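You operate a simulated robot arm through the tools that you are given. There is no shell and no other tool.

You run a simulated robot arm. Do the job below in one go: nothing can be reset, and whatever is moved stays where it is left.

TASK
Wipe lid 26, then give the grease point under it 3 strokes.
Fine: wipe it clean with the grey rag, use the grease pump, put them back and shut the lid. What is to be rubbed or washed off counts as gone when no trace of it is left.

Only the result counts: the job must be done as asked and must still hold three seconds after the hand-in. Knocking over, shifting, dropping, spilling or breaking anything else fails it. Lids that push on must go on centred and level and be pressed home; caps that screw on are set level and turned clockwise until they are tight.

THE ROBOT
A 6-joint arm with a fingered hand, fixed in place. Base frame: the origin is on the floor under the middle of its stand, x ahead of it, y to its left, z up. Units: m, degrees, N and s.
With the tool pointing down near the work surface it reaches from about 0.24 to 0.5 m from the base axis. Its first joint turns from -166.0 to 166.0 degrees. Payload 2.3 kg.
The tool frame sits at the grasp point between the pads (the TCP): z along the fingers, y along the line on which they close. The tips reach 0.022 m beyond it. The gripper opens to 0.112 m; its body begins 0.06 m behind the TCP. The gripper is a hand of 3 fingers: y runs from the thumb to the fingers, the wrist lies at [0, 0, -0.218] in the tool frame.
Orientation is told as [roll, pitch, yaw] about the base's x, y, z axes, in that order, counted from this pose: with the fingers straight down and closing along the base's y, the tool's x points along the base's -x, its y along +y and its z along -z.

THE INTERFACE
- The arm moves only by the tool drive_tool. Its argument "increments" is a list of rows, each a list of 2 entries, a list of its own where there are three numbers: the shift along the tool's x, y, z in units of 40 mm (1.0 is 40 mm), then the turn, a rotation vector about the tool's x, y, z in units of 4 degrees (1.0 is 4 degrees). In form: [[[x, y, z], [ax, ay, az]], ...]. A call has 1 to 20 rows; each row shifts and turns the commanded pose from where the row before left it, along the tool's axes as they then stand. A call with a number of a shift or a turn outside -1 to 1 is refused whole. Rows are played at 5 a second. More than 0.05 m and 8.6 degrees between two rows, and nothing of the call is played. Where a pose cannot be reached the arm comes as near as it can. A force on the tool above 40 N (or 10 N above the force at the start of the call, whichever is more), or a blocked arm, ends the call early, and 0.2 s more pass. In this call time passes only in rows, and 0.2 s behind the last. It gives the time, the measured TCP pose, the force on the tool (base axes), the opening and the grip force at its end, in the units of the frame above (readings bear some noise), with the torque about the TCP (base axes, N m) and any sound that the robot's microphone picked up, and new pictures: "views" is both (left out), scene, wrist or none.
- Cameras (640 x 400 px; columns grow to the right, rows downward): "scene" is fixed at [0.0491, -0.6496, 1.6019]; the picture's right is [0.76, -0.65, 0.00], its down [-0.41, -0.47, -0.78] and it looks along [0.51, 0.59, -0.63] (base axes); focal length 335 px, centre (320, 200). "wrist" rides on the gripper at [0.066, 0.003, -0.08] in the tool frame; the picture's right is [-0.05, 1.00, 0.00], its down [-0.77, -0.04, -0.64] and it looks along [-0.64, -0.03, 0.77] (tool axes); focal length 275 px, centre (320, 200). There is no depth. A picture from a camera that has moved, and an enlarged one, comes with that camera's place and axes in the base frame and with its lens.
- lift_body(by): slides the trunk up (or, below 0, down) by that many m; the arm rides with it, the base frame stays. It gives what a move gives, with no picture.
- curl_fingers(finger1, finger2, thumb_bend): sets how far each is bent, from 0 (flat) to 1 (curled in); at 0.3 the hand is open as for a grip, at 0.7 the pads meet at the TCP. One left out holds its place. A second passes; each finger stops where it meets its share of the squeeze, and holds until it gets a number again. It is the only way to open and close the hand. It gives what a move gives, with no picture; readings hold the bend of each and the force on the fingers (four entries, about 0 where the hand has none), thumb and palm.
- inspect(camera, box): a new picture of the part [left, top, right, bottom] of that camera's present view, enlarged. The clock stands still meanwhile.
- hand_in(): hands the job in; it is judged then, once.

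Nothing tells you positions but the pictures and the camera data. Unless the task says otherwise, let go and move clear before handing in.

The tools are called after ">>>" as a command line: name --argument value ..., lists and objects as JSON in quotes. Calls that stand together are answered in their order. drive_tool: Moves the arm, as the interface text tells. Its arguments: {"type":"object","properties":{"increments":{"type":"array"},"views":{"type":"string","enum":["both","scene","wrist","none"]}},"required":["increments"]} The other tools are called the same way: lift_body (by) moves the trunk up or down; curl_fingers (finger1, finger2, thumb_bend) moves the fingers one by one; inspect (camera, box) takes an enlarged picture of a part of a camera's view; hand_in () hands the job in.

At the start:

```text
time_s: 0.0
tool_pos: [0.237, -0.154, 1.2882]
tool_rot: [-0.2, -0.1, 0.1]
contact_force: [-0.5, -0.1, -0.8]
wrist_torque: [0.02, 0.01, -0.02]
grip_width: 0.1118
finger_force: 0.1
shape: jaw
bend: [0.3, 0.3, 0.3]
finger forces: [0.0, 0.0, 0.0, 0.1, 0.0, 0.1]
trunk travel left (down, up): [-0.525, 0.065]
```

scene: 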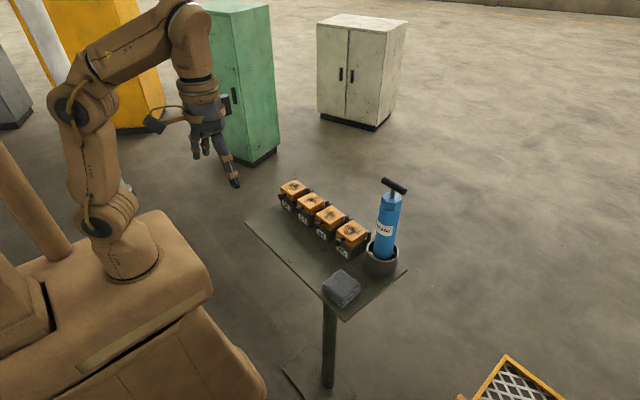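
wrist: 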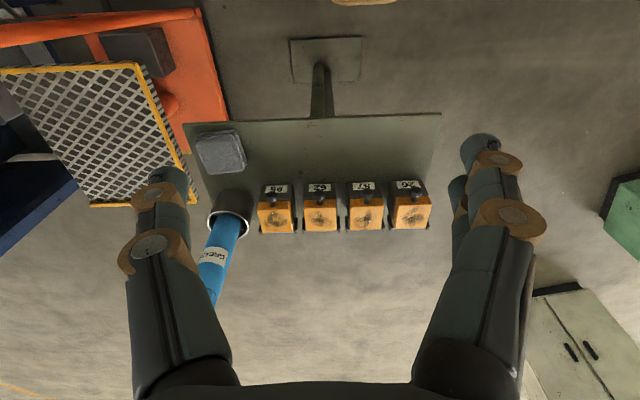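

I see a small table with four orange-lidded boxes, a grey rag block, and a blue grease pump standing in a cup. I'll enlarge the views to read the labels first.

>>> inspect --camera "scene" --box '[240, 160, 420, 320]'

>>> inspect --camera "wrist" --box '[180, 100, 460, 320]'

>>> inspect --camera "wrist" --box '[245, 170, 440, 250]'

>>> inspect --camera "scene" --box '[330, 170, 420, 310]'

```text
2.50 times, centred on (330, 240) of scene
camera zoom: at [0.0491, -0.6496, 1.6019], right [0.76, -0.65, 0.0], down [-0.41, -0.47, -0.78], along [0.51, 0.59, -0.63], focal length 837 px, centre (295, 100)
```

zoom: 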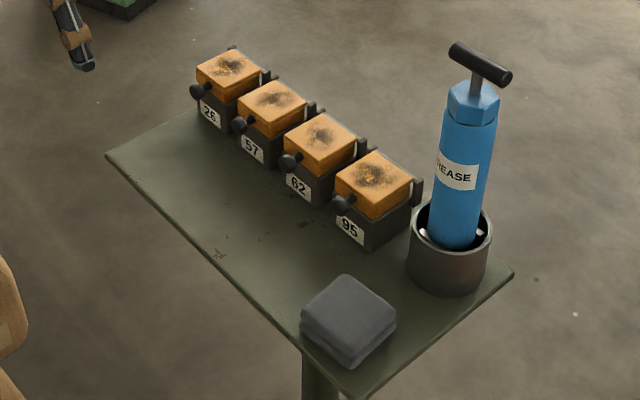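

```text
1.82 times, centred on (320, 210) of wrist
camera zoom: at [0.1722, -0.1501, 1.369], right [0.05, 1.0, 0.0], down [0.77, -0.03, 0.64], along [0.64, -0.03, -0.77], focal length 500 px, centre (320, 182)
```

zoom: 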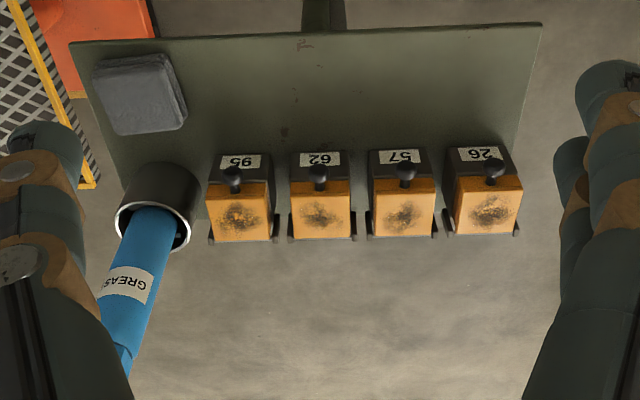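

```text
3.28 times, centred on (342, 210) of wrist
camera zoom: at [0.1722, -0.1501, 1.369], right [0.05, 1.0, 0.0], down [0.77, -0.03, 0.64], along [0.64, -0.03, -0.77], focal length 904 px, centre (246, 167)
```

zoom: 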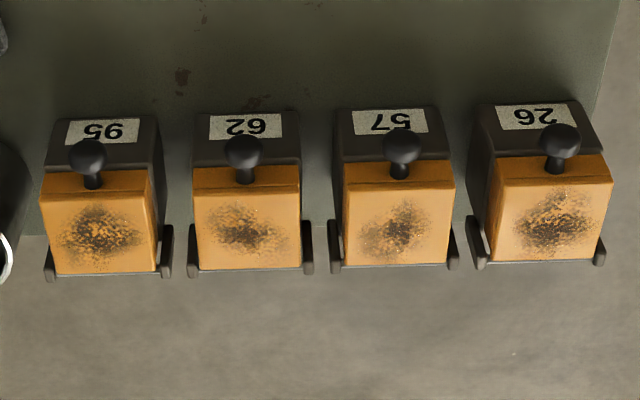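

```text
2.86 times, centred on (375, 240) of scene
camera zoom: at [0.0491, -0.6496, 1.6019], right [0.76, -0.65, 0.0], down [-0.41, -0.47, -0.78], along [0.51, 0.59, -0.63], focal length 956 px, centre (163, 86)
```

zoom: 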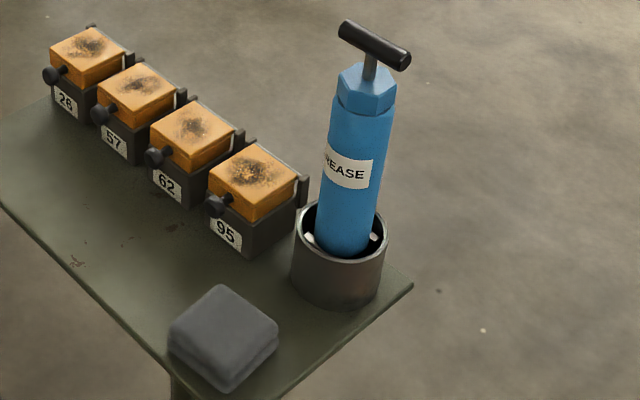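

Lid 26 is the end box, at about x 0.51, y −0.01, with its knob on the robot side. The rag is near (0.39, −0.32) and the pump cup near (0.52, −0.33). I'll look at the hand and the rag more closely.

>>> inspect --camera "scene" --box '[140, 70, 260, 200]'

>>> inspect --camera "wrist" --box '[100, 100, 560, 400]'

>>> inspect --camera "scene" --box '[270, 170, 340, 230]'

>>> inspect --camera "wrist" --box '[360, 165, 450, 240]'

```text
3.08 times, centred on (200, 135) of scene
camera zoom: at [0.0491, -0.6496, 1.6019], right [0.76, -0.65, 0.0], down [-0.41, -0.47, -0.78], along [0.51, 0.59, -0.63], focal length 1030 px, centre (689, 400)
```

zoom: 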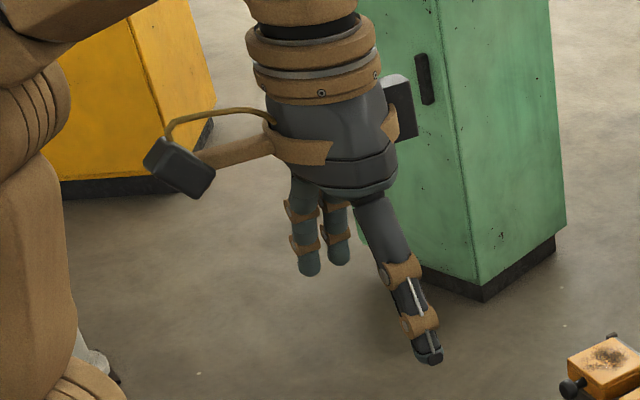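

```text
1.33 times, centred on (330, 250) of wrist
camera zoom: at [0.1722, -0.1501, 1.369], right [0.05, 1.0, 0.0], down [0.77, -0.03, 0.64], along [0.64, -0.03, -0.77], focal length 367 px, centre (307, 133)
```

zoom: 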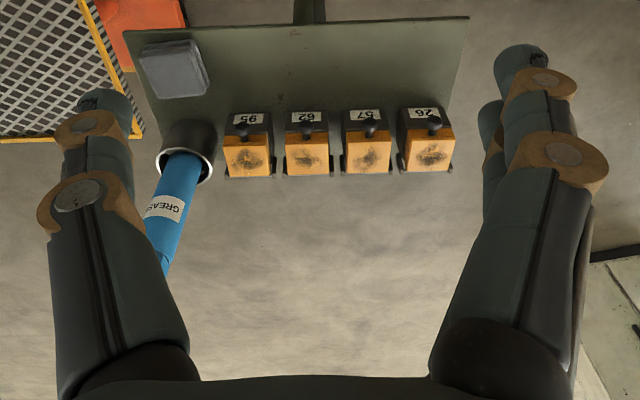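

```text
6.67 times, centred on (305, 200) of scene
camera zoom: at [0.0491, -0.6496, 1.6019], right [0.76, -0.65, 0.0], down [-0.41, -0.47, -0.78], along [0.51, 0.59, -0.63], focal length 2231 px, centre (420, 200)
```

zoom: 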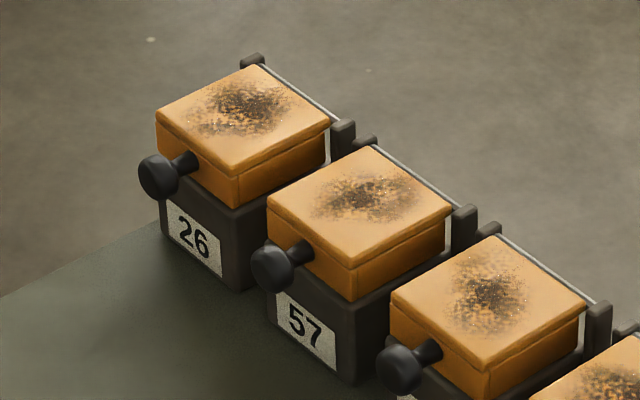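

```text
5.33 times, centred on (405, 202) of wrist
camera zoom: at [0.1722, -0.1501, 1.369], right [0.05, 1.0, 0.0], down [0.77, -0.03, 0.64], along [0.64, -0.03, -0.77], focal length 1468 px, centre (-133, 187)
```

zoom: 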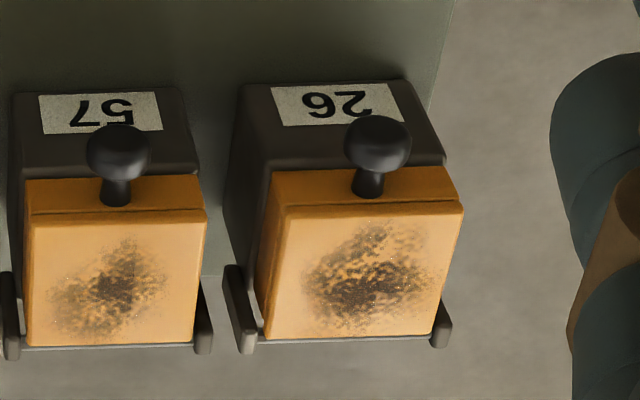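

The rag is folded, about 6 cm square, near (0.39, −0.32). I'll move the open hand above it at a safe height and look.

>>> drive_tool --increments '[[[-0.6, -0.7, 0], [0, 0, 0]], [[-0.6, -0.7, 0], [0, 0, 0]], [[-0.6, -0.7, 0], [0, 0, 0]], [[-0.6, -0.7, 0], [0, 0, 0]], [[-0.6, -0.7, 0], [0, 0, 0]], [[-0.6, -0.7, 0], [0, 0, 0]]]'

```text
time_s: 1.4
tool_pos: [0.3078, -0.2407, 1.2325]
tool_rot: [-0.2, 0.0, 0.2]
contact_force: [0.7, 0.0, -0.6]
wrist_torque: [0.0, 0.01, -0.02]
grip_width: 0.1119
finger_force: 0.2
shape: jaw
bend: [0.3, 0.3, 0.3]
finger forces: [0.1, 0.1, 0.0, 0.0, 0.1, 0.0]
out of reach, approached as far as the arm can: row 2, 3, 4, 5, 6
trunk travel left (down, up): [-0.525, 0.065]
camera wrist: at [0.2406, -0.2377, 1.3124], right [0.05, 1.0, 0.0], down [0.77, -0.03, 0.64], along [0.64, -0.03, -0.77], focal length 275 px, centre (320, 200)
```

scene: 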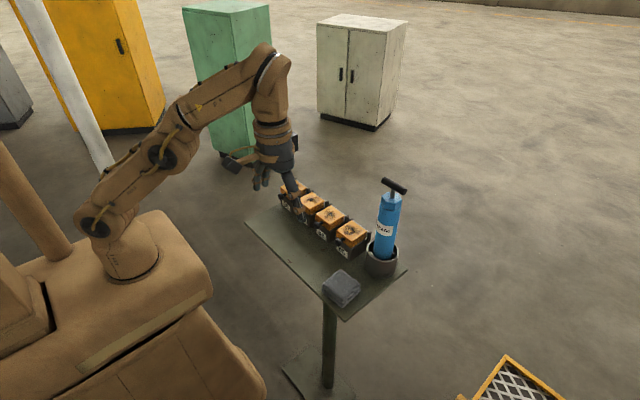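
wrist: 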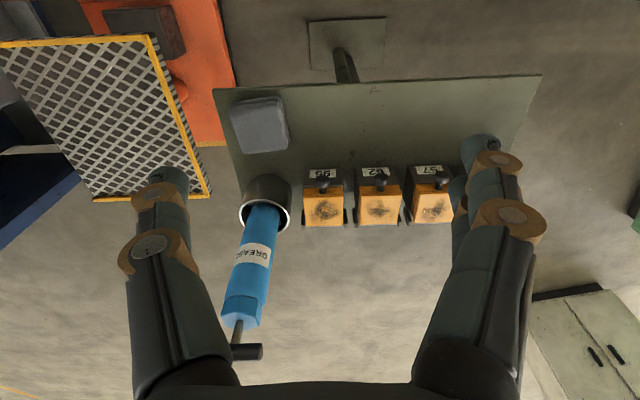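

The arm hit its reach limit at that height, so I'll come down, where it reaches further out.

>>> drive_tool --increments '[[[0, 0, 1], [0, 0, 0]], [[0, 0, 1], [0, 0, 0]], [[0, 0, 1], [0, 0, 0]]]'

```text
time_s: 2.2
tool_pos: [0.3073, -0.2415, 1.1116]
tool_rot: [-0.2, 0.0, 0.2]
contact_force: [0.1, 0.3, 0.5]
wrist_torque: [-0.01, -0.01, 0.03]
grip_width: 0.1117
finger_force: 0.1
shape: jaw
bend: [0.3, 0.3, 0.3]
finger forces: [0.1, 0.0, 0.1, 0.0, 0.1, 0.1]
trunk travel left (down, up): [-0.525, 0.065]
camera wrist: at [0.2404, -0.2379, 1.1919], right [0.04, 1.0, 0.0], down [0.77, -0.03, 0.64], along [0.63, -0.03, -0.77], focal length 275 px, centre (320, 200)
```

scene: 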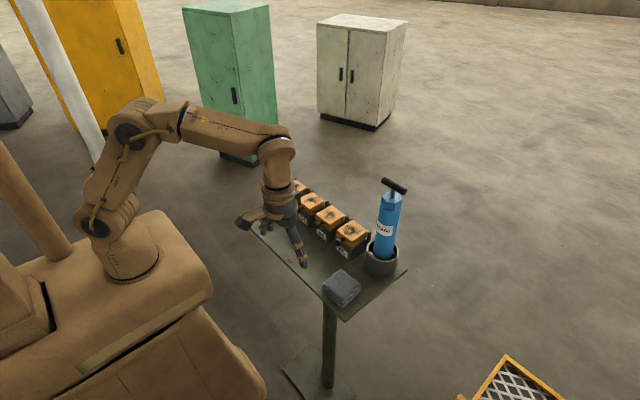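
wrist: 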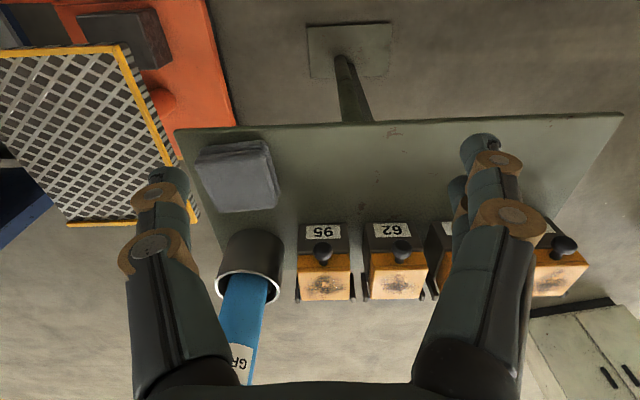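

A new call starts from the measured pose, so I can work in small steps. I'll tilt the fingers outward by 20° for more reach, then look closely at the rag.

>>> drive_tool --increments '[[[0, 0, 0], [0, -1, 0]], [[0, 0, 0], [0, -1, 0]], [[0, 0, 0], [0, -1, 0]], [[0, 0, 0], [0, -1, 0]], [[0, 0, 0], [0, -1, 0]], [[-0.5, -0.5, 0.1], [0, 0, 0]], [[-0.5, -0.5, 0.1], [0, 0, 0]]]'

>>> inspect --camera "wrist" --box '[160, 60, 480, 260]'

>>> inspect --camera "scene" --box '[300, 250, 400, 320]'

```text
time_s: 3.8
tool_pos: [0.3476, -0.2828, 1.1187]
tool_rot: [-0.1, -19.9, 0.1]
contact_force: [0.2, 0.1, 0.1]
wrist_torque: [0.0, 0.01, 0.02]
grip_width: 0.1117
finger_force: 0.1
shape: jaw
bend: [0.3, 0.3, 0.3]
finger forces: [0.1, 0.1, 0.0, 0.0, 0.1, 0.0]
trunk travel left (down, up): [-0.525, 0.065]
camera wrist: at [0.2578, -0.2789, 1.1716], right [0.04, 1.0, 0.01], down [0.51, -0.03, 0.86], along [0.86, -0.03, -0.51], focal length 275 px, centre (320, 200)
```

scene: 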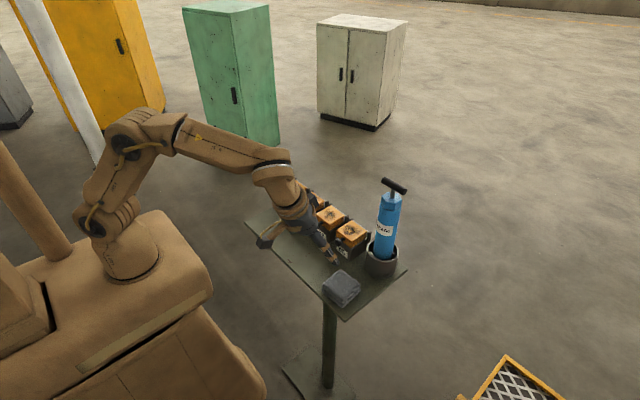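
wrist: 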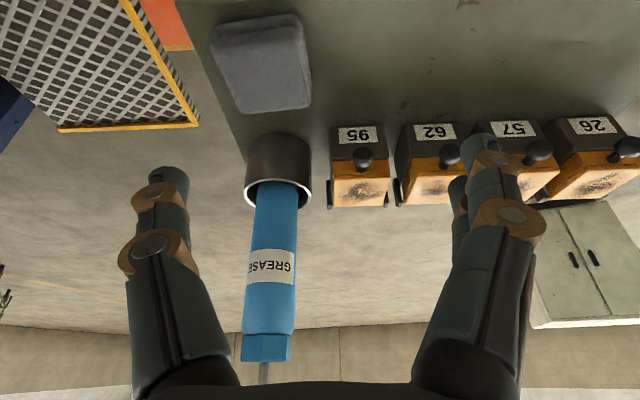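

```text
2.00 times, centred on (320, 160) of wrist
camera zoom: at [0.2578, -0.2789, 1.1716], right [0.04, 1.0, 0.01], down [0.51, -0.03, 0.86], along [0.86, -0.03, -0.51], focal length 551 px, centre (320, 280)
```

zoom: 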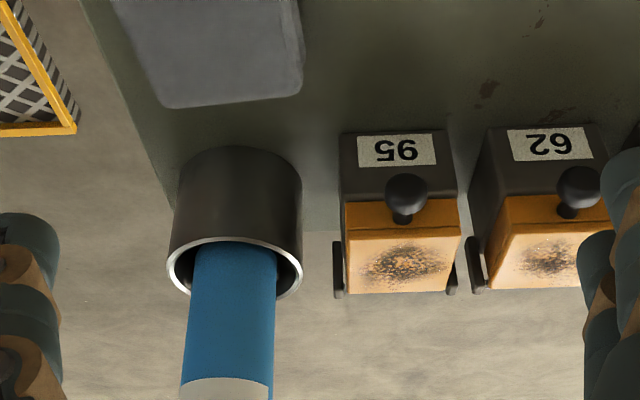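

```text
5.71 times, centred on (350, 285) of scene
camera zoom: at [0.0491, -0.6496, 1.6019], right [0.76, -0.65, 0.0], down [-0.41, -0.47, -0.78], along [0.51, 0.59, -0.63], focal length 1912 px, centre (149, -286)
```

zoom: 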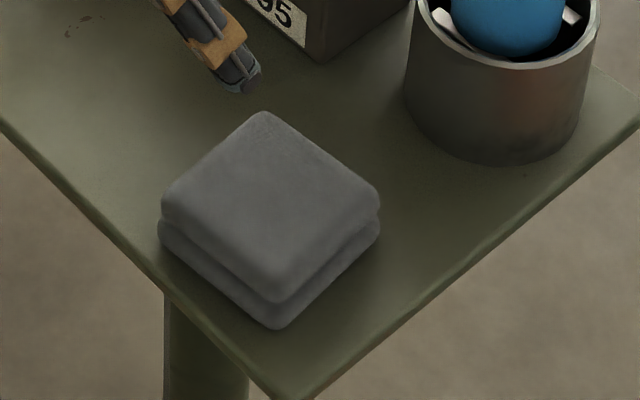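

The rag is about 6 cm square and 2 cm thick, turned some 5°, with its centre near (0.40, −0.32). I'll align the hand and come down to just above it.

>>> drive_tool --increments '[[[0, 0, 0], [-0.214, 0, -0.5875]], [[0, 0, 0], [-0.214, 0, -0.5875]], [[-0.097, -0.279, 0.625], [0, 0, 0]], [[-0.097, -0.279, 0.625], [0, 0, 0]], [[-0.097, -0.279, 0.625], [0, 0, 0]], [[-0.097, -0.279, 0.625], [0, 0, 0]]]'

>>> inspect --camera "scene" --box '[290, 230, 410, 320]'

```text
time_s: 5.2
tool_pos: [0.3999, -0.3227, 1.029]
tool_rot: [-0.1, -20.0, 5.1]
contact_force: [-0.7, -0.8, 1.0]
wrist_torque: [-0.01, -0.04, 0.03]
grip_width: 0.1118
finger_force: 0.1
shape: jaw
bend: [0.3, 0.3, 0.3]
finger forces: [0.0, 0.0, 0.0, 0.1, 0.0, 0.1]
trunk travel left (down, up): [-0.525, 0.065]
camera wrist: at [0.3106, -0.3267, 1.0829], right [-0.04, 1.0, 0.01], down [0.51, 0.01, 0.86], along [0.86, 0.05, -0.51], focal length 275 px, centre (320, 200)
```

scene: 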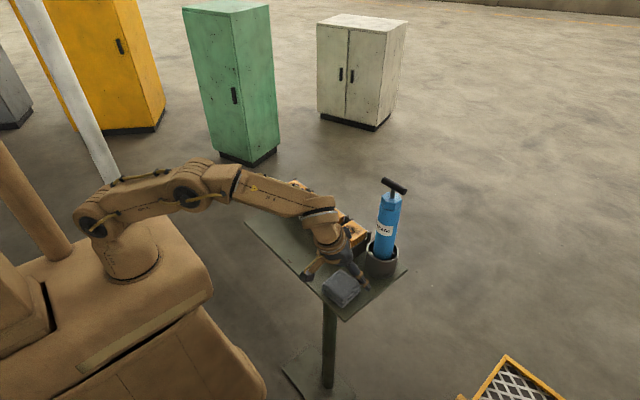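
wrist: 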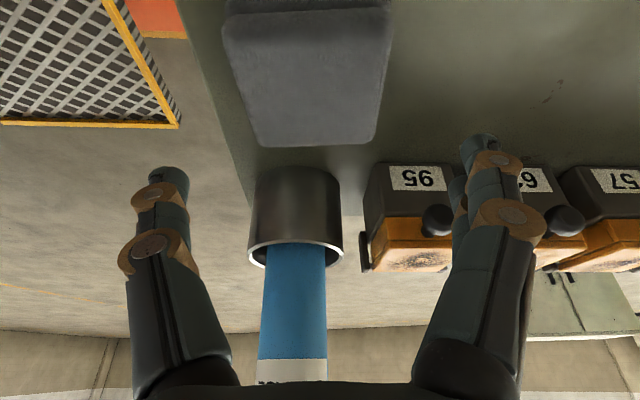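

```text
4.44 times, centred on (350, 275) of scene
camera zoom: at [0.0491, -0.6496, 1.6019], right [0.76, -0.65, 0.0], down [-0.41, -0.47, -0.78], along [0.51, 0.59, -0.63], focal length 1488 px, centre (187, -133)
```

zoom: 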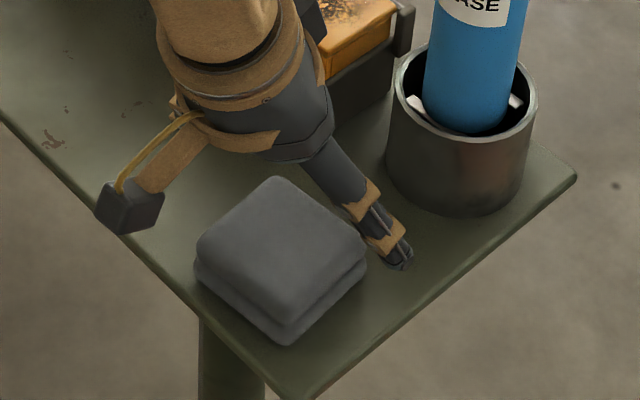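

The hand is centred over the rag to within about 2 mm. I'll go down so the fingers flank it.

>>> drive_tool --increments '[[[0.17, -0.017, 0.39], [0, 0, 0]], [[0.17, -0.017, 0.39], [0, 0, 0]], [[0.17, -0.017, 0.39], [0, 0, 0]]]'

>>> inspect --camera "scene" --box '[290, 230, 410, 320]'

```text
time_s: 6.0
tool_pos: [0.3963, -0.3229, 0.9788]
tool_rot: [-0.2, -20.0, 5.0]
contact_force: [-0.5, -0.4, -0.8]
wrist_torque: [-0.03, 0.0, -0.01]
grip_width: 0.1118
finger_force: 0.0
shape: jaw
bend: [0.3, 0.3, 0.3]
finger forces: [0.0, 0.1, 0.1, 0.0, 0.0, 0.1]
trunk travel left (down, up): [-0.525, 0.065]
camera wrist: at [0.3074, -0.3289, 1.0316], right [-0.04, 1.0, 0.01], down [0.51, 0.01, 0.86], along [0.86, 0.05, -0.51], focal length 275 px, centre (320, 200)
```

scene: 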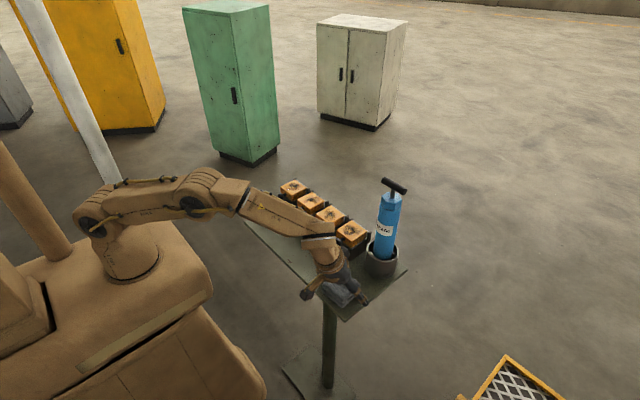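
wrist: 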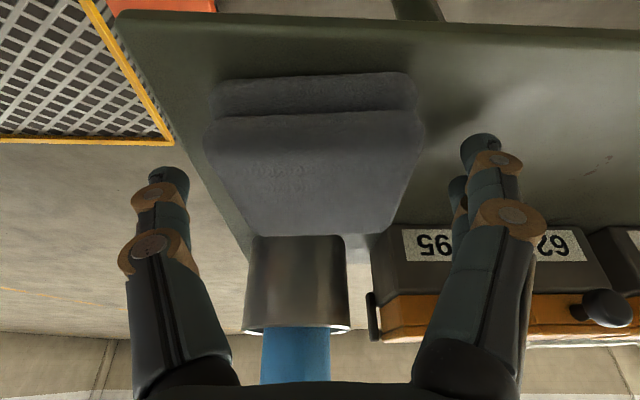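

```text
4.44 times, centred on (350, 275) of scene
camera zoom: at [0.0491, -0.6496, 1.6019], right [0.76, -0.65, 0.0], down [-0.41, -0.47, -0.78], along [0.51, 0.59, -0.63], focal length 1488 px, centre (187, -133)
```

zoom: 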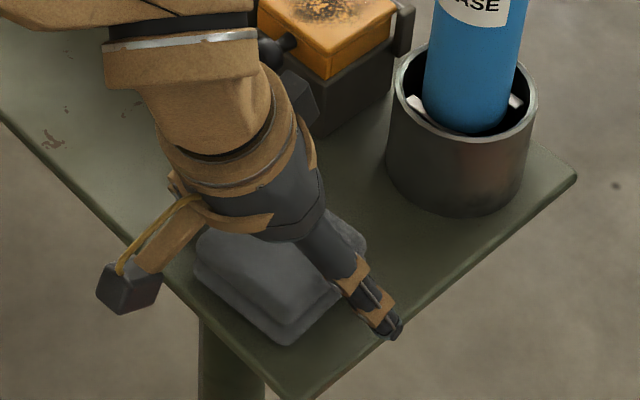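

The fingers flank the rag evenly, with the tips about a centimetre above the table. I'll close on it gently.

>>> curl_fingers --finger1 0.5 --finger2 0.5 --thumb_bend 0.5

```text
time_s: 7.0
tool_pos: [0.3962, -0.3239, 0.9801]
tool_rot: [-0.2, -20.0, 5.1]
contact_force: [0.2, 2.0, 6.3]
wrist_torque: [0.39, 0.05, -0.01]
grip_width: 0.0663
finger_force: 6.5
shape: fingers
bend: [0.46, 0.46, 0.48]
finger forces: [7.3, 2.7, 0.0, 0.0, 2.8, 0.0]
trunk travel left (down, up): [-0.525, 0.065]
```

There's an upward force, which may be a fingertip touching the table. I'll check the pictures.

>>> inspect --camera "wrist" --box '[120, 40, 560, 315]'

>>> inspect --camera "scene" --box '[290, 230, 410, 320]'

```text
1.45 times, centred on (340, 178) of wrist
camera zoom: at [0.3068, -0.3278, 1.0326], right [-0.04, 1.0, 0.01], down [0.51, 0.01, 0.86], along [0.86, 0.04, -0.51], focal length 400 px, centre (291, 233)
```

zoom: 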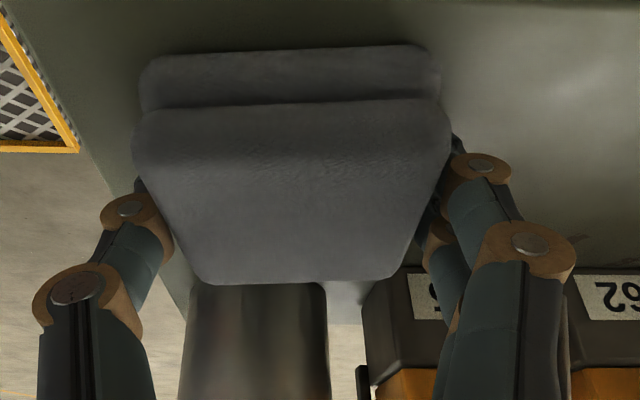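

```text
4.44 times, centred on (350, 275) of scene
camera zoom: at [0.0491, -0.6496, 1.6019], right [0.76, -0.65, 0.0], down [-0.41, -0.47, -0.78], along [0.51, 0.59, -0.63], focal length 1488 px, centre (187, -133)
```

zoom: 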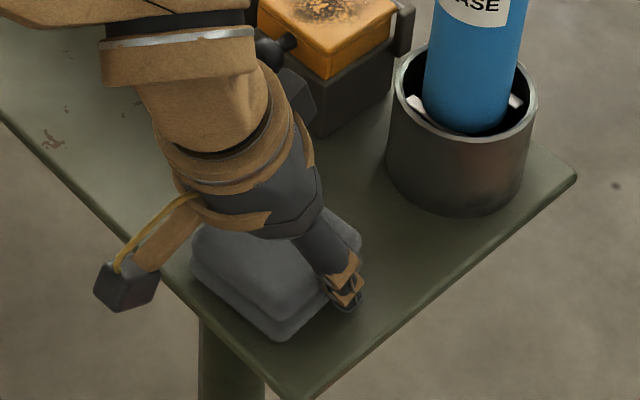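

A fingertip reaches the table when curled. I'll open slightly, raise about 6 mm so the rag sits below the tips, and re-grip.

>>> curl_fingers --finger1 0.4 --finger2 0.4 --thumb_bend 0.42

>>> drive_tool --increments '[[[-0.05, -0.02, -0.14], [0, 0, 0]]]' --views "none"

>>> curl_fingers --finger1 0.5 --finger2 0.5 --thumb_bend 0.5

```text
time_s: 8.0
tool_pos: [0.3964, -0.3232, 0.9797]
tool_rot: [-0.2, -20.0, 5.1]
contact_force: [0.3, 0.5, 0.9]
wrist_torque: [0.05, 0.01, 0.01]
grip_width: 0.0807
finger_force: 0.1
shape: fingers
bend: [0.4, 0.4, 0.42]
finger forces: [0.0, 0.0, 0.0, 0.0, 0.0, 0.0]
trunk travel left (down, up): [-0.525, 0.065]
```

```text
time_s: 8.4
tool_pos: [0.3955, -0.324, 0.9838]
tool_rot: [-0.2, -19.9, 5.1]
contact_force: [-0.6, 0.2, 0.4]
wrist_torque: [0.02, -0.01, 0.0]
grip_width: 0.0807
finger_force: 0.1
shape: fingers
bend: [0.4, 0.4, 0.42]
finger forces: [0.1, 0.0, 0.0, 0.1, 0.0, 0.1]
trunk travel left (down, up): [-0.525, 0.065]
```

```text
time_s: 9.4
tool_pos: [0.3955, -0.3247, 0.9856]
tool_rot: [-0.3, -20.0, 5.1]
contact_force: [0.6, 0.7, -0.3]
wrist_torque: [0.03, 0.01, 0.04]
grip_width: 0.065
finger_force: 4.1
shape: fingers
bend: [0.46, 0.47, 0.48]
finger forces: [1.8, 1.8, 0.0, 0.0, 3.8, 0.0]
trunk travel left (down, up): [-0.525, 0.065]
```

The grip is now balanced and free of the table. I'll squeeze a little more and lift slightly to check.

>>> curl_fingers --finger1 0.58 --finger2 0.58 --thumb_bend 0.58

>>> drive_tool --increments '[[[-0.17, 0, -0.47], [0, 0, 0]], [[-0.17, 0, -0.47], [0, 0, 0]]]'

>>> inspect --camera "scene" --box '[290, 230, 410, 320]'

```text
time_s: 10.4
tool_pos: [0.3966, -0.3245, 0.9851]
tool_rot: [-0.2, -20.0, 5.1]
contact_force: [-0.7, 0.1, 0.7]
wrist_torque: [0.05, 0.02, 0.01]
grip_width: 0.0637
finger_force: 11.1
shape: fingers
bend: [0.48, 0.48, 0.51]
finger forces: [5.7, 5.8, 0.0, 0.1, 11.1, 0.0]
trunk travel left (down, up): [-0.525, 0.065]
```

```text
time_s: 11.0
tool_pos: [0.3958, -0.3237, 1.026]
tool_rot: [-0.1, -20.0, 5.1]
contact_force: [0.0, -1.2, -0.1]
wrist_torque: [0.0, 0.03, 0.01]
grip_width: 0.0634
finger_force: 11.2
shape: fingers
bend: [0.48, 0.48, 0.51]
finger forces: [5.7, 5.5, 0.0, 0.1, 11.2, 0.1]
trunk travel left (down, up): [-0.525, 0.065]
camera wrist: at [0.3073, -0.3288, 1.0786], right [-0.04, 1.0, 0.01], down [0.51, 0.01, 0.86], along [0.86, 0.05, -0.51], focal length 275 px, centre (320, 200)
```

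scene: 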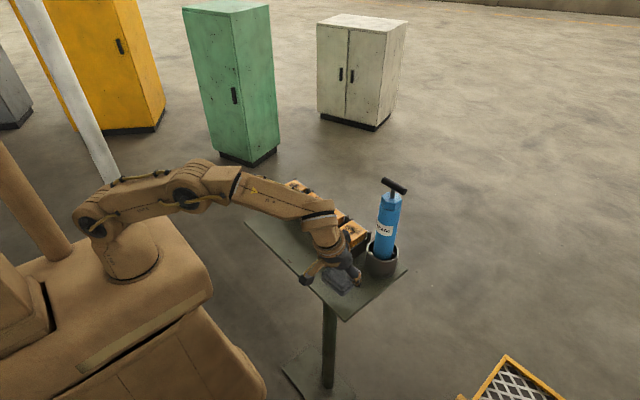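
wrist: 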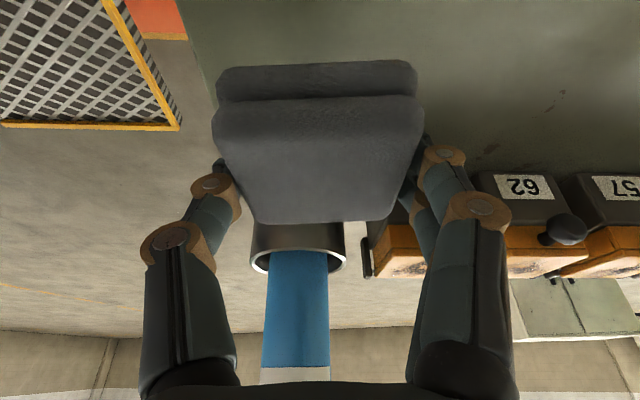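

```text
4.44 times, centred on (350, 275) of scene
camera zoom: at [0.0491, -0.6496, 1.6019], right [0.76, -0.65, 0.0], down [-0.41, -0.47, -0.78], along [0.51, 0.59, -0.63], focal length 1488 px, centre (187, -133)
```

zoom: 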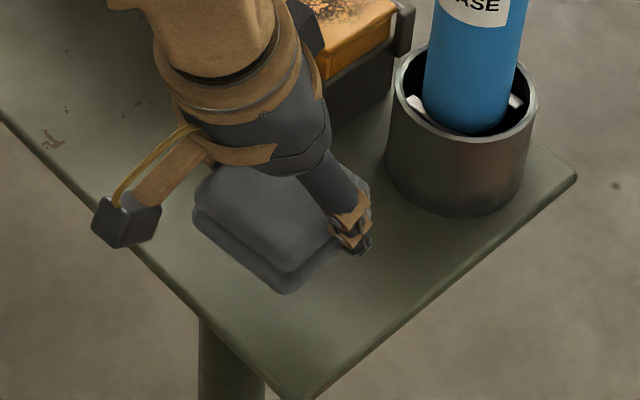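

The rag is held firmly. I'll raise it, square it to the lids and carry it along to in front of lid 26.

>>> drive_tool --increments '[[[-0.3, 0, -0.8225], [0, 0, 0]], [[-0.3, 0, -0.8225], [0, 0, 0]], [[0, 0, 0], [0.214, 0, 0.5875]], [[0, 0, 0], [0.214, 0, 0.5875]], [[0, 0.99, 0], [0, 0, 0]], [[0, 0.99, 0], [0, 0, 0]], [[0, 0.99, 0], [0, 0, 0]], [[0, 0.99, 0], [0, 0, 0]], [[0, 0.99, 0], [0, 0, 0]], [[0, 0.99, 0], [0, 0, 0]], [[0, 0.99, 0], [0, 0, 0]], [[0, 0.99, 0], [0, 0, 0]]]'

>>> inspect --camera "wrist" --box '[160, 60, 480, 260]'

```text
time_s: 13.6
tool_pos: [0.3977, -0.0185, 1.1004]
tool_rot: [1.1, -19.9, 0.1]
contact_force: [-0.5, -0.2, 0.0]
wrist_torque: [-0.01, 0.03, -0.02]
grip_width: 0.0634
finger_force: 11.2
shape: fingers
bend: [0.48, 0.48, 0.51]
finger forces: [5.6, 5.6, 0.1, 0.0, 11.1, 0.0]
out of reach, approached as far as the arm can: row 12
trunk travel left (down, up): [-0.525, 0.065]
camera wrist: at [0.308, -0.0168, 1.153], right [0.04, 1.0, 0.03], down [0.51, -0.05, 0.86], along [0.86, -0.01, -0.51], focal length 275 px, centre (320, 200)
```

scene: 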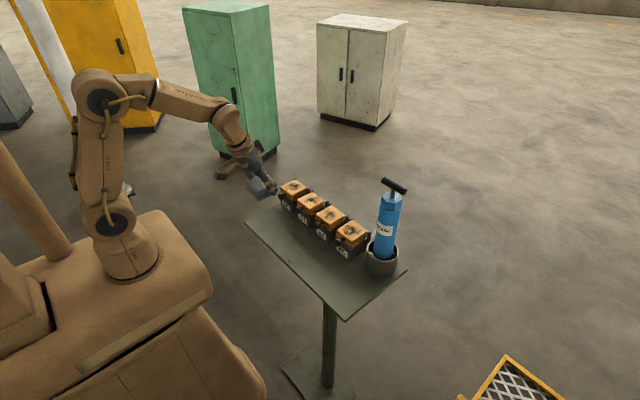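
wrist: 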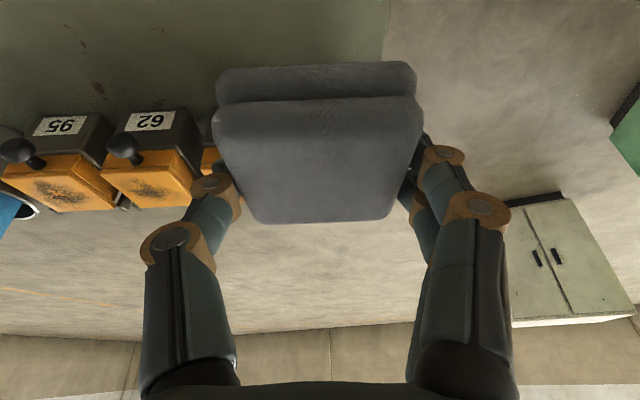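

```text
2.00 times, centred on (320, 160) of wrist
camera zoom: at [0.308, -0.0168, 1.153], right [0.04, 1.0, 0.03], down [0.51, -0.05, 0.86], along [0.86, -0.01, -0.51], focal length 551 px, centre (320, 280)
```

zoom: 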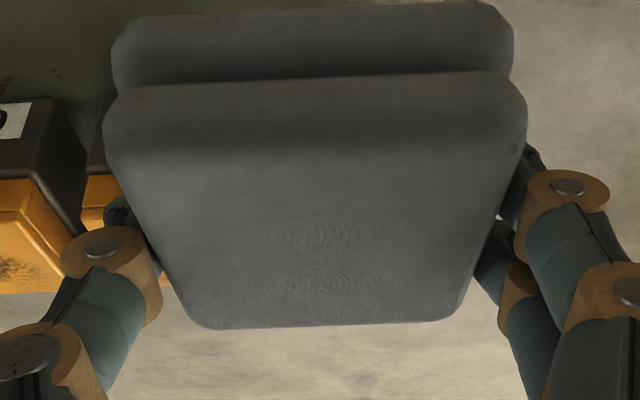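

I'm in front of box 26 and the wrist drifted about 1° at a reach limit. I'll move forward to hover over the lid, correcting the roll.

>>> drive_tool --increments '[[[-0.823, 0.1, 0.3], [0.13, 0, -0.05]], [[-0.823, 0.1, 0.3], [0.13, 0, -0.05]], [[-0.823, 0.1, 0.3], [0, 0, 0]]]'

>>> inspect --camera "scene" --box '[250, 140, 350, 230]'

```text
time_s: 14.4
tool_pos: [0.5071, -0.0178, 1.1077]
tool_rot: [-1.4, -19.9, 0.5]
contact_force: [-0.1, -0.5, 0.5]
wrist_torque: [-0.03, 0.01, 0.01]
grip_width: 0.0633
finger_force: 11.3
shape: fingers
bend: [0.48, 0.48, 0.51]
finger forces: [5.6, 5.5, 0.0, 0.0, 11.1, 0.0]
out of reach, approached as far as the arm can: row 1, 2
trunk travel left (down, up): [-0.525, 0.065]
camera wrist: at [0.4177, -0.0145, 1.1605], right [0.04, 1.0, -0.01], down [0.51, -0.02, 0.86], along [0.86, -0.04, -0.51], focal length 275 px, centre (320, 200)
```

scene: 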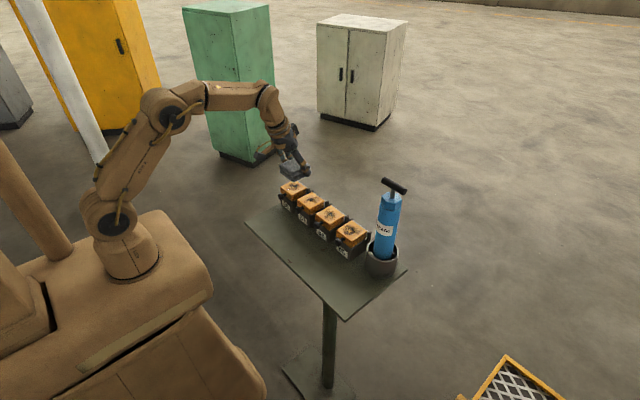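
wrist: 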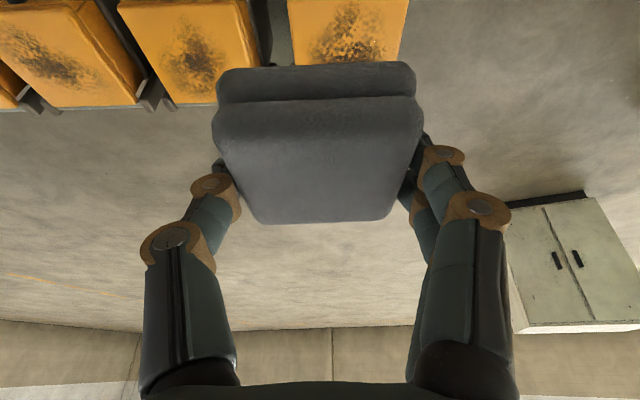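

```text
4.44 times, centred on (300, 185) of scene
camera zoom: at [0.0491, -0.6496, 1.6019], right [0.76, -0.65, 0.0], down [-0.41, -0.47, -0.78], along [0.51, 0.59, -0.63], focal length 1488 px, centre (409, 267)
```

zoom: 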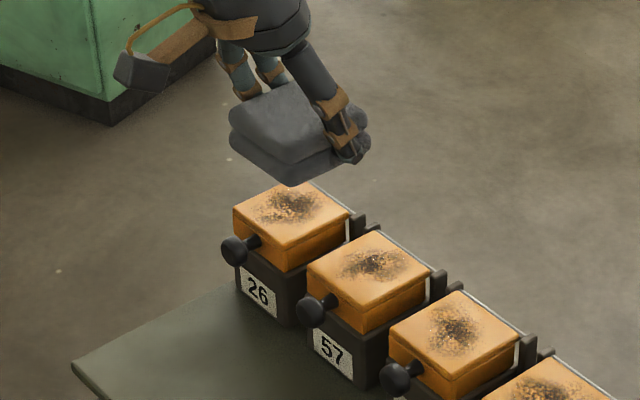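

The wrist view puts lid 26 at about y −0.033 to 0.025 and x 0.479 to 0.537, so its centre is near (0.508, −0.004). I'll correct the position and come down to just above it.

>>> drive_tool --increments '[[[0.218, 0.175, 0.453], [-0.145, 0, 0.12]], [[0.218, 0.175, 0.453], [-0.145, 0, 0.12]]]'

>>> inspect --camera "scene" --box '[250, 140, 350, 230]'

```text
time_s: 15.0
tool_pos: [0.5039, -0.0089, 1.0712]
tool_rot: [0.8, -19.8, -0.6]
contact_force: [0.6, 0.0, 0.0]
wrist_torque: [-0.03, 0.01, 0.0]
grip_width: 0.0633
finger_force: 10.7
shape: fingers
bend: [0.48, 0.48, 0.51]
finger forces: [5.6, 5.4, 0.0, 0.0, 11.1, 0.1]
out of reach, approached as far as the arm can: row 2
trunk travel left (down, up): [-0.525, 0.065]
camera wrist: at [0.4151, -0.005, 1.1239], right [0.05, 1.0, 0.03], down [0.51, -0.05, 0.86], along [0.86, -0.03, -0.51], focal length 275 px, centre (320, 200)
```

scene: 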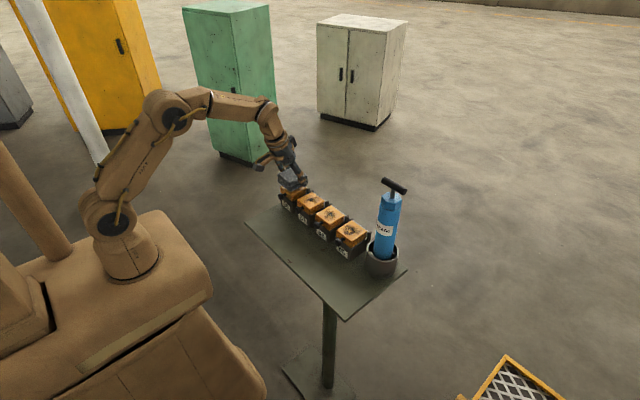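
wrist: 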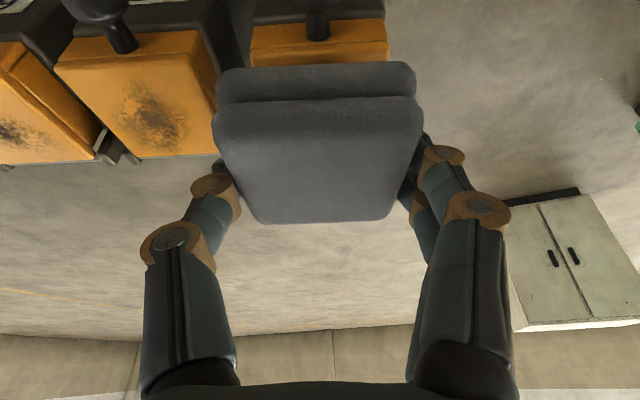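

```text
4.44 times, centred on (300, 185) of scene
camera zoom: at [0.0491, -0.6496, 1.6019], right [0.76, -0.65, 0.0], down [-0.41, -0.47, -0.78], along [0.51, 0.59, -0.63], focal length 1488 px, centre (409, 267)
```

zoom: 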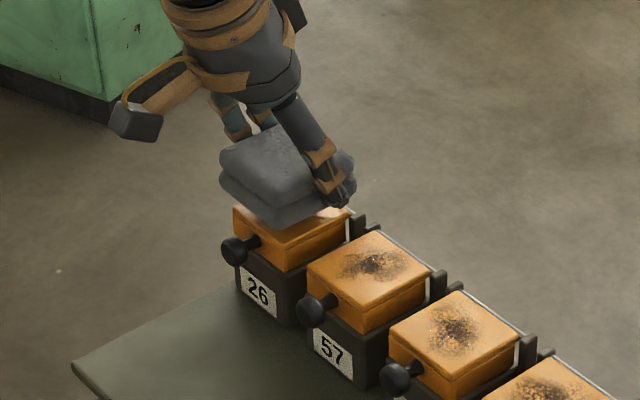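

The arm struggles to hold roll near y ≈ 0, possibly from a joint limit. I'll test whether a small yaw of +5° relieves it while still hovering.

>>> drive_tool --increments '[[[0, 0.06, 0], [-0.145, 0, -0.692]], [[0, 0.06, 0], [-0.145, 0, -0.692]]]' --views "none"

```text
time_s: 15.6
tool_pos: [0.5042, -0.0024, 1.0702]
tool_rot: [-0.7, -20.0, 5.4]
contact_force: [-0.8, -0.3, -0.7]
wrist_torque: [0.0, -0.02, -0.01]
grip_width: 0.0633
finger_force: 11.0
shape: fingers
bend: [0.48, 0.48, 0.51]
finger forces: [5.6, 5.5, 0.0, 0.0, 11.1, 0.0]
trunk travel left (down, up): [-0.525, 0.065]
```

That worked: with a +5° yaw the pose is reachable. Now I'll lower the rag gently onto the lid.

>>> drive_tool --increments '[[[0.05, 0, 0.14], [-0.08, 0, 0.03]], [[0.05, 0, 0.14], [-0.08, 0, 0.03]]]' --views "scene"

>>> inspect --camera "scene" --box '[260, 150, 340, 220]'

```text
time_s: 16.2
tool_pos: [0.5041, -0.003, 1.0585]
tool_rot: [0.2, -19.9, 5.1]
contact_force: [0.6, 1.4, 0.1]
wrist_torque: [-0.01, -0.05, -0.01]
grip_width: 0.0633
finger_force: 11.6
shape: fingers
bend: [0.48, 0.48, 0.51]
finger forces: [5.6, 5.5, 0.0, 0.0, 11.1, 0.0]
trunk travel left (down, up): [-0.525, 0.065]
```

scene: 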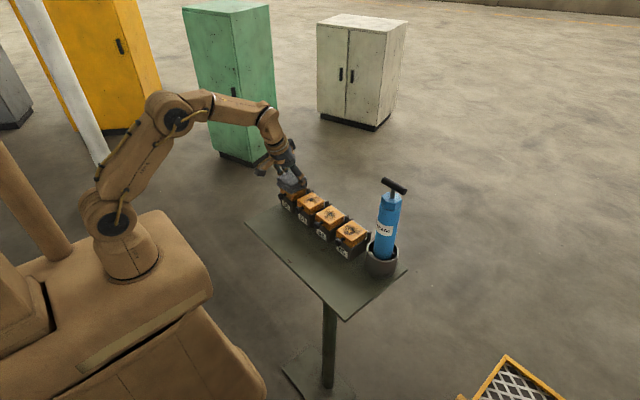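

```text
5.71 times, centred on (300, 185) of scene
camera zoom: at [0.0491, -0.6496, 1.6019], right [0.76, -0.65, 0.0], down [-0.41, -0.47, -0.78], along [0.51, 0.59, -0.63], focal length 1912 px, centre (434, 286)
```

zoom: 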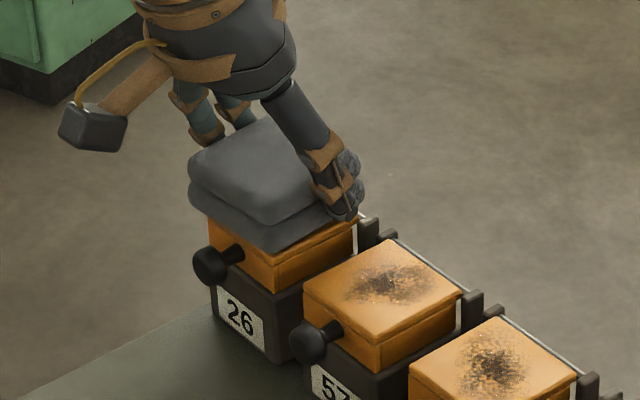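

The rag is almost touching the lid. I'll press down in small steps until there's contact force.

>>> drive_tool --increments '[[[0.017, 0, 0.047], [0, 0, 0]], [[0.017, 0, 0.047], [0, 0, 0]]]' --views "none"

```text
time_s: 16.8
tool_pos: [0.5054, -0.0038, 1.0551]
tool_rot: [0.0, -19.9, 5.1]
contact_force: [0.5, 0.2, 0.7]
wrist_torque: [0.0, -0.05, -0.03]
grip_width: 0.0634
finger_force: 10.8
shape: fingers
bend: [0.48, 0.48, 0.51]
finger forces: [5.7, 5.5, 0.1, 0.1, 11.3, 0.0]
trunk travel left (down, up): [-0.525, 0.065]
```

>>> drive_tool --increments '[[[0.017, 0, 0.047], [0, 0, 0]], [[0.017, 0, 0.047], [0, 0, 0]]]' --views "none"

```text
time_s: 17.4
tool_pos: [0.5037, -0.0022, 1.053]
tool_rot: [0.0, -20.3, 5.1]
contact_force: [3.4, 0.4, 17.4]
wrist_torque: [0.16, -0.12, -0.01]
grip_width: 0.0635
finger_force: 12.0
shape: fingers
bend: [0.49, 0.49, 0.52]
finger forces: [6.2, 6.1, 0.1, 0.1, 11.9, 0.1]
trunk travel left (down, up): [-0.525, 0.065]
```

Contact is made at about 17 N. I'll ease off slightly and scrub back and forth along x and y.

>>> drive_tool --increments '[[[-0.238, -0.0235, 0.077], [0, 0, 0]], [[0.234, 0.0235, -0.085], [0, 0, 0]], [[0.234, 0.0235, -0.085], [0, 0, 0]], [[-0.234, -0.0235, 0.085], [0, 0, 0]], [[-0.022, 0.249, 0.008], [0, 0, 0]], [[0.022, -0.249, -0.008], [0, 0, 0]], [[0.022, -0.249, -0.008], [0, 0, 0]], [[-0.022, 0.249, 0.008], [0, 0, 0]]]' --views "both"

```text
time_s: 19.2
tool_pos: [0.5035, -0.0036, 1.051]
tool_rot: [0.0, -20.0, 5.1]
contact_force: [-0.2, -2.6, 4.9]
wrist_torque: [0.05, -0.04, -0.04]
grip_width: 0.0636
finger_force: 12.3
shape: fingers
bend: [0.49, 0.49, 0.52]
finger forces: [5.2, 5.3, 0.0, 0.0, 13.1, 0.0]
trunk travel left (down, up): [-0.525, 0.065]
camera wrist: at [0.4145, -0.0089, 1.1045], right [-0.05, 1.0, 0.02], down [0.51, 0.01, 0.86], along [0.86, 0.05, -0.51], focal length 275 px, centre (320, 200)
```

scene: 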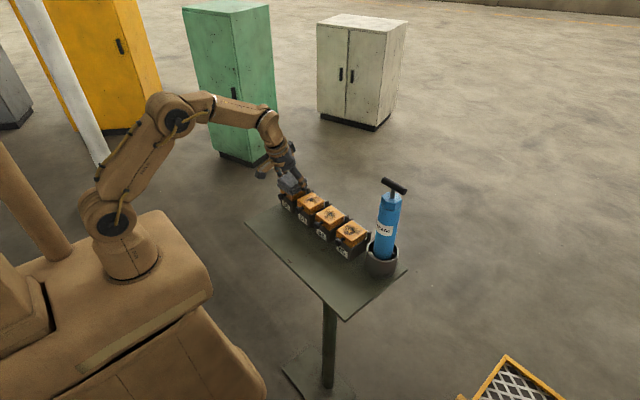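
wrist: 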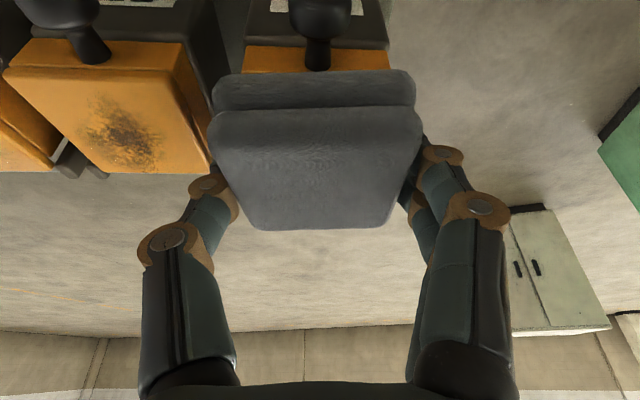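

The rag slid a couple of mm in the grip but holds. I'll do another round of scrubbing including diagonals, then lift to check.

>>> drive_tool --increments '[[[-0.256, 0.2255, 0.093], [0, 0, 0]], [[0.022, -0.249, -0.008], [0, 0, 0]], [[0.022, -0.249, -0.008], [0, 0, 0]], [[0.234, 0.0235, -0.085], [0, 0, 0]], [[-0.022, 0.249, 0.008], [0, 0, 0]], [[-0.022, 0.249, 0.008], [0, 0, 0]], [[0.234, 0.0235, -0.085], [0, 0, 0]], [[0.022, -0.249, -0.008], [0, 0, 0]], [[0.022, -0.249, -0.008], [0, 0, 0]], [[-0.256, 0.2255, 0.093], [0, 0, 0]], [[-0.234, -0.0235, 0.085], [0, 0, 0]], [[0.234, 0.0235, -0.085], [0, 0, 0]], [[0.234, 0.0235, -0.085], [0, 0, 0]], [[-0.234, -0.0235, 0.085], [0, 0, 0]]]' --views "wrist"

```text
time_s: 22.2
tool_pos: [0.502, -0.0038, 1.0511]
tool_rot: [0.0, -20.0, 5.1]
contact_force: [-2.4, -1.2, 5.6]
wrist_torque: [0.15, 0.01, 0.04]
grip_width: 0.0635
finger_force: 11.9
shape: fingers
bend: [0.49, 0.49, 0.52]
finger forces: [5.7, 5.9, 0.0, 0.0, 11.8, 0.1]
trunk travel left (down, up): [-0.525, 0.065]
camera wrist: at [0.4138, -0.0088, 1.1043], right [-0.05, 1.0, 0.02], down [0.51, 0.01, 0.86], along [0.86, 0.05, -0.51], focal length 275 px, centre (320, 200)
```

wrist: 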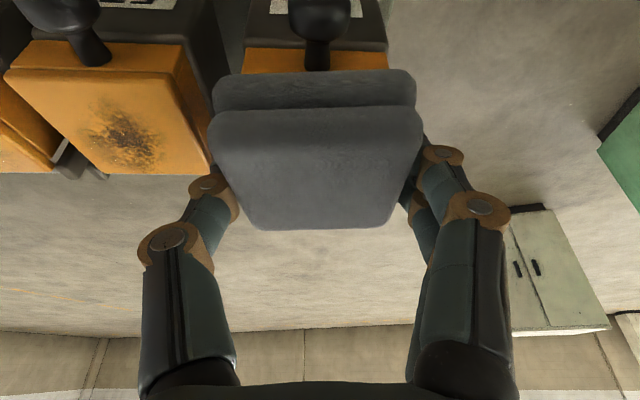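

Now I'll lift the rag straight up to see how clean the lid is.

>>> drive_tool --increments '[[[-0.25, 0, -0.68], [0, 0, 0]], [[-0.25, 0, -0.68], [0, 0, 0]]]'

>>> inspect --camera "scene" --box '[265, 160, 335, 220]'

>>> inspect --camera "wrist" --box '[200, 0, 460, 120]'

```text
time_s: 22.8
tool_pos: [0.5045, -0.0031, 1.1097]
tool_rot: [0.0, -19.9, 5.3]
contact_force: [0.1, -0.5, -0.5]
wrist_torque: [0.02, 0.0, 0.02]
grip_width: 0.0633
finger_force: 11.1
shape: fingers
bend: [0.49, 0.49, 0.52]
finger forces: [5.7, 5.6, 0.0, 0.0, 11.4, 0.0]
trunk travel left (down, up): [-0.525, 0.065]
camera wrist: at [0.4154, -0.0086, 1.162], right [-0.05, 1.0, 0.02], down [0.51, 0.01, 0.86], along [0.86, 0.05, -0.51], focal length 275 px, centre (320, 200)
```

scene: 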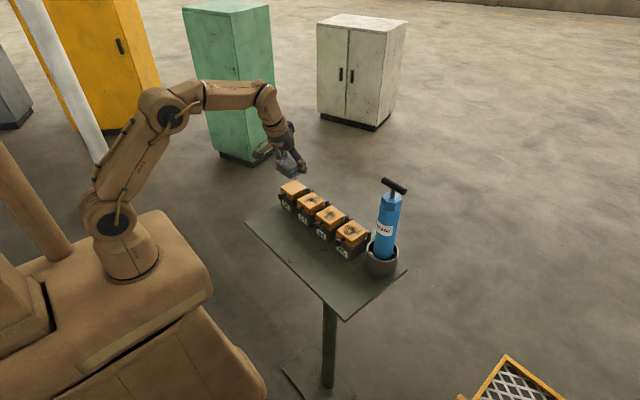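
wrist: 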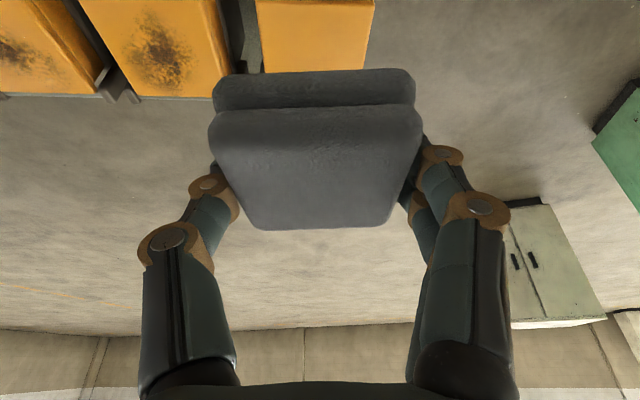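

```text
6.67 times, centred on (300, 190) of scene
camera zoom: at [0.0491, -0.6496, 1.6019], right [0.76, -0.65, 0.0], down [-0.41, -0.47, -0.78], along [0.51, 0.59, -0.63], focal length 2231 px, centre (453, 267)
```

zoom: 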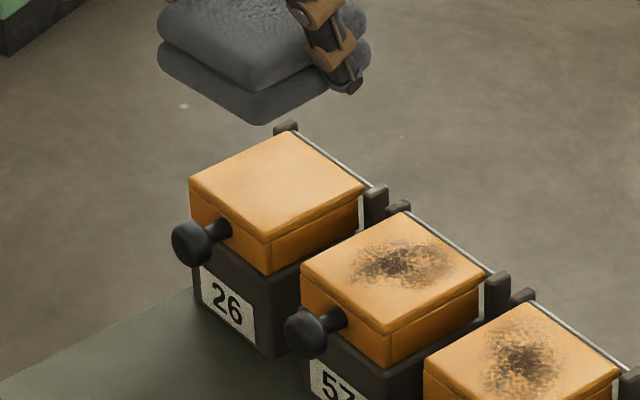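

```text
2.46 times, centred on (330, 60) of wrist
camera zoom: at [0.4154, -0.0086, 1.162], right [-0.05, 1.0, 0.02], down [0.51, 0.01, 0.86], along [0.86, 0.05, -0.51], focal length 678 px, centre (295, 545)
```

zoom: 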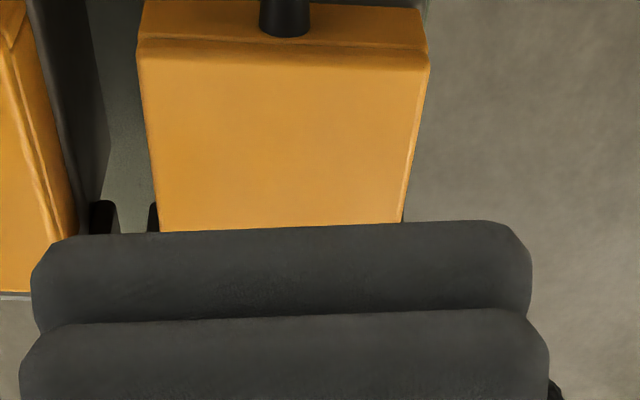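

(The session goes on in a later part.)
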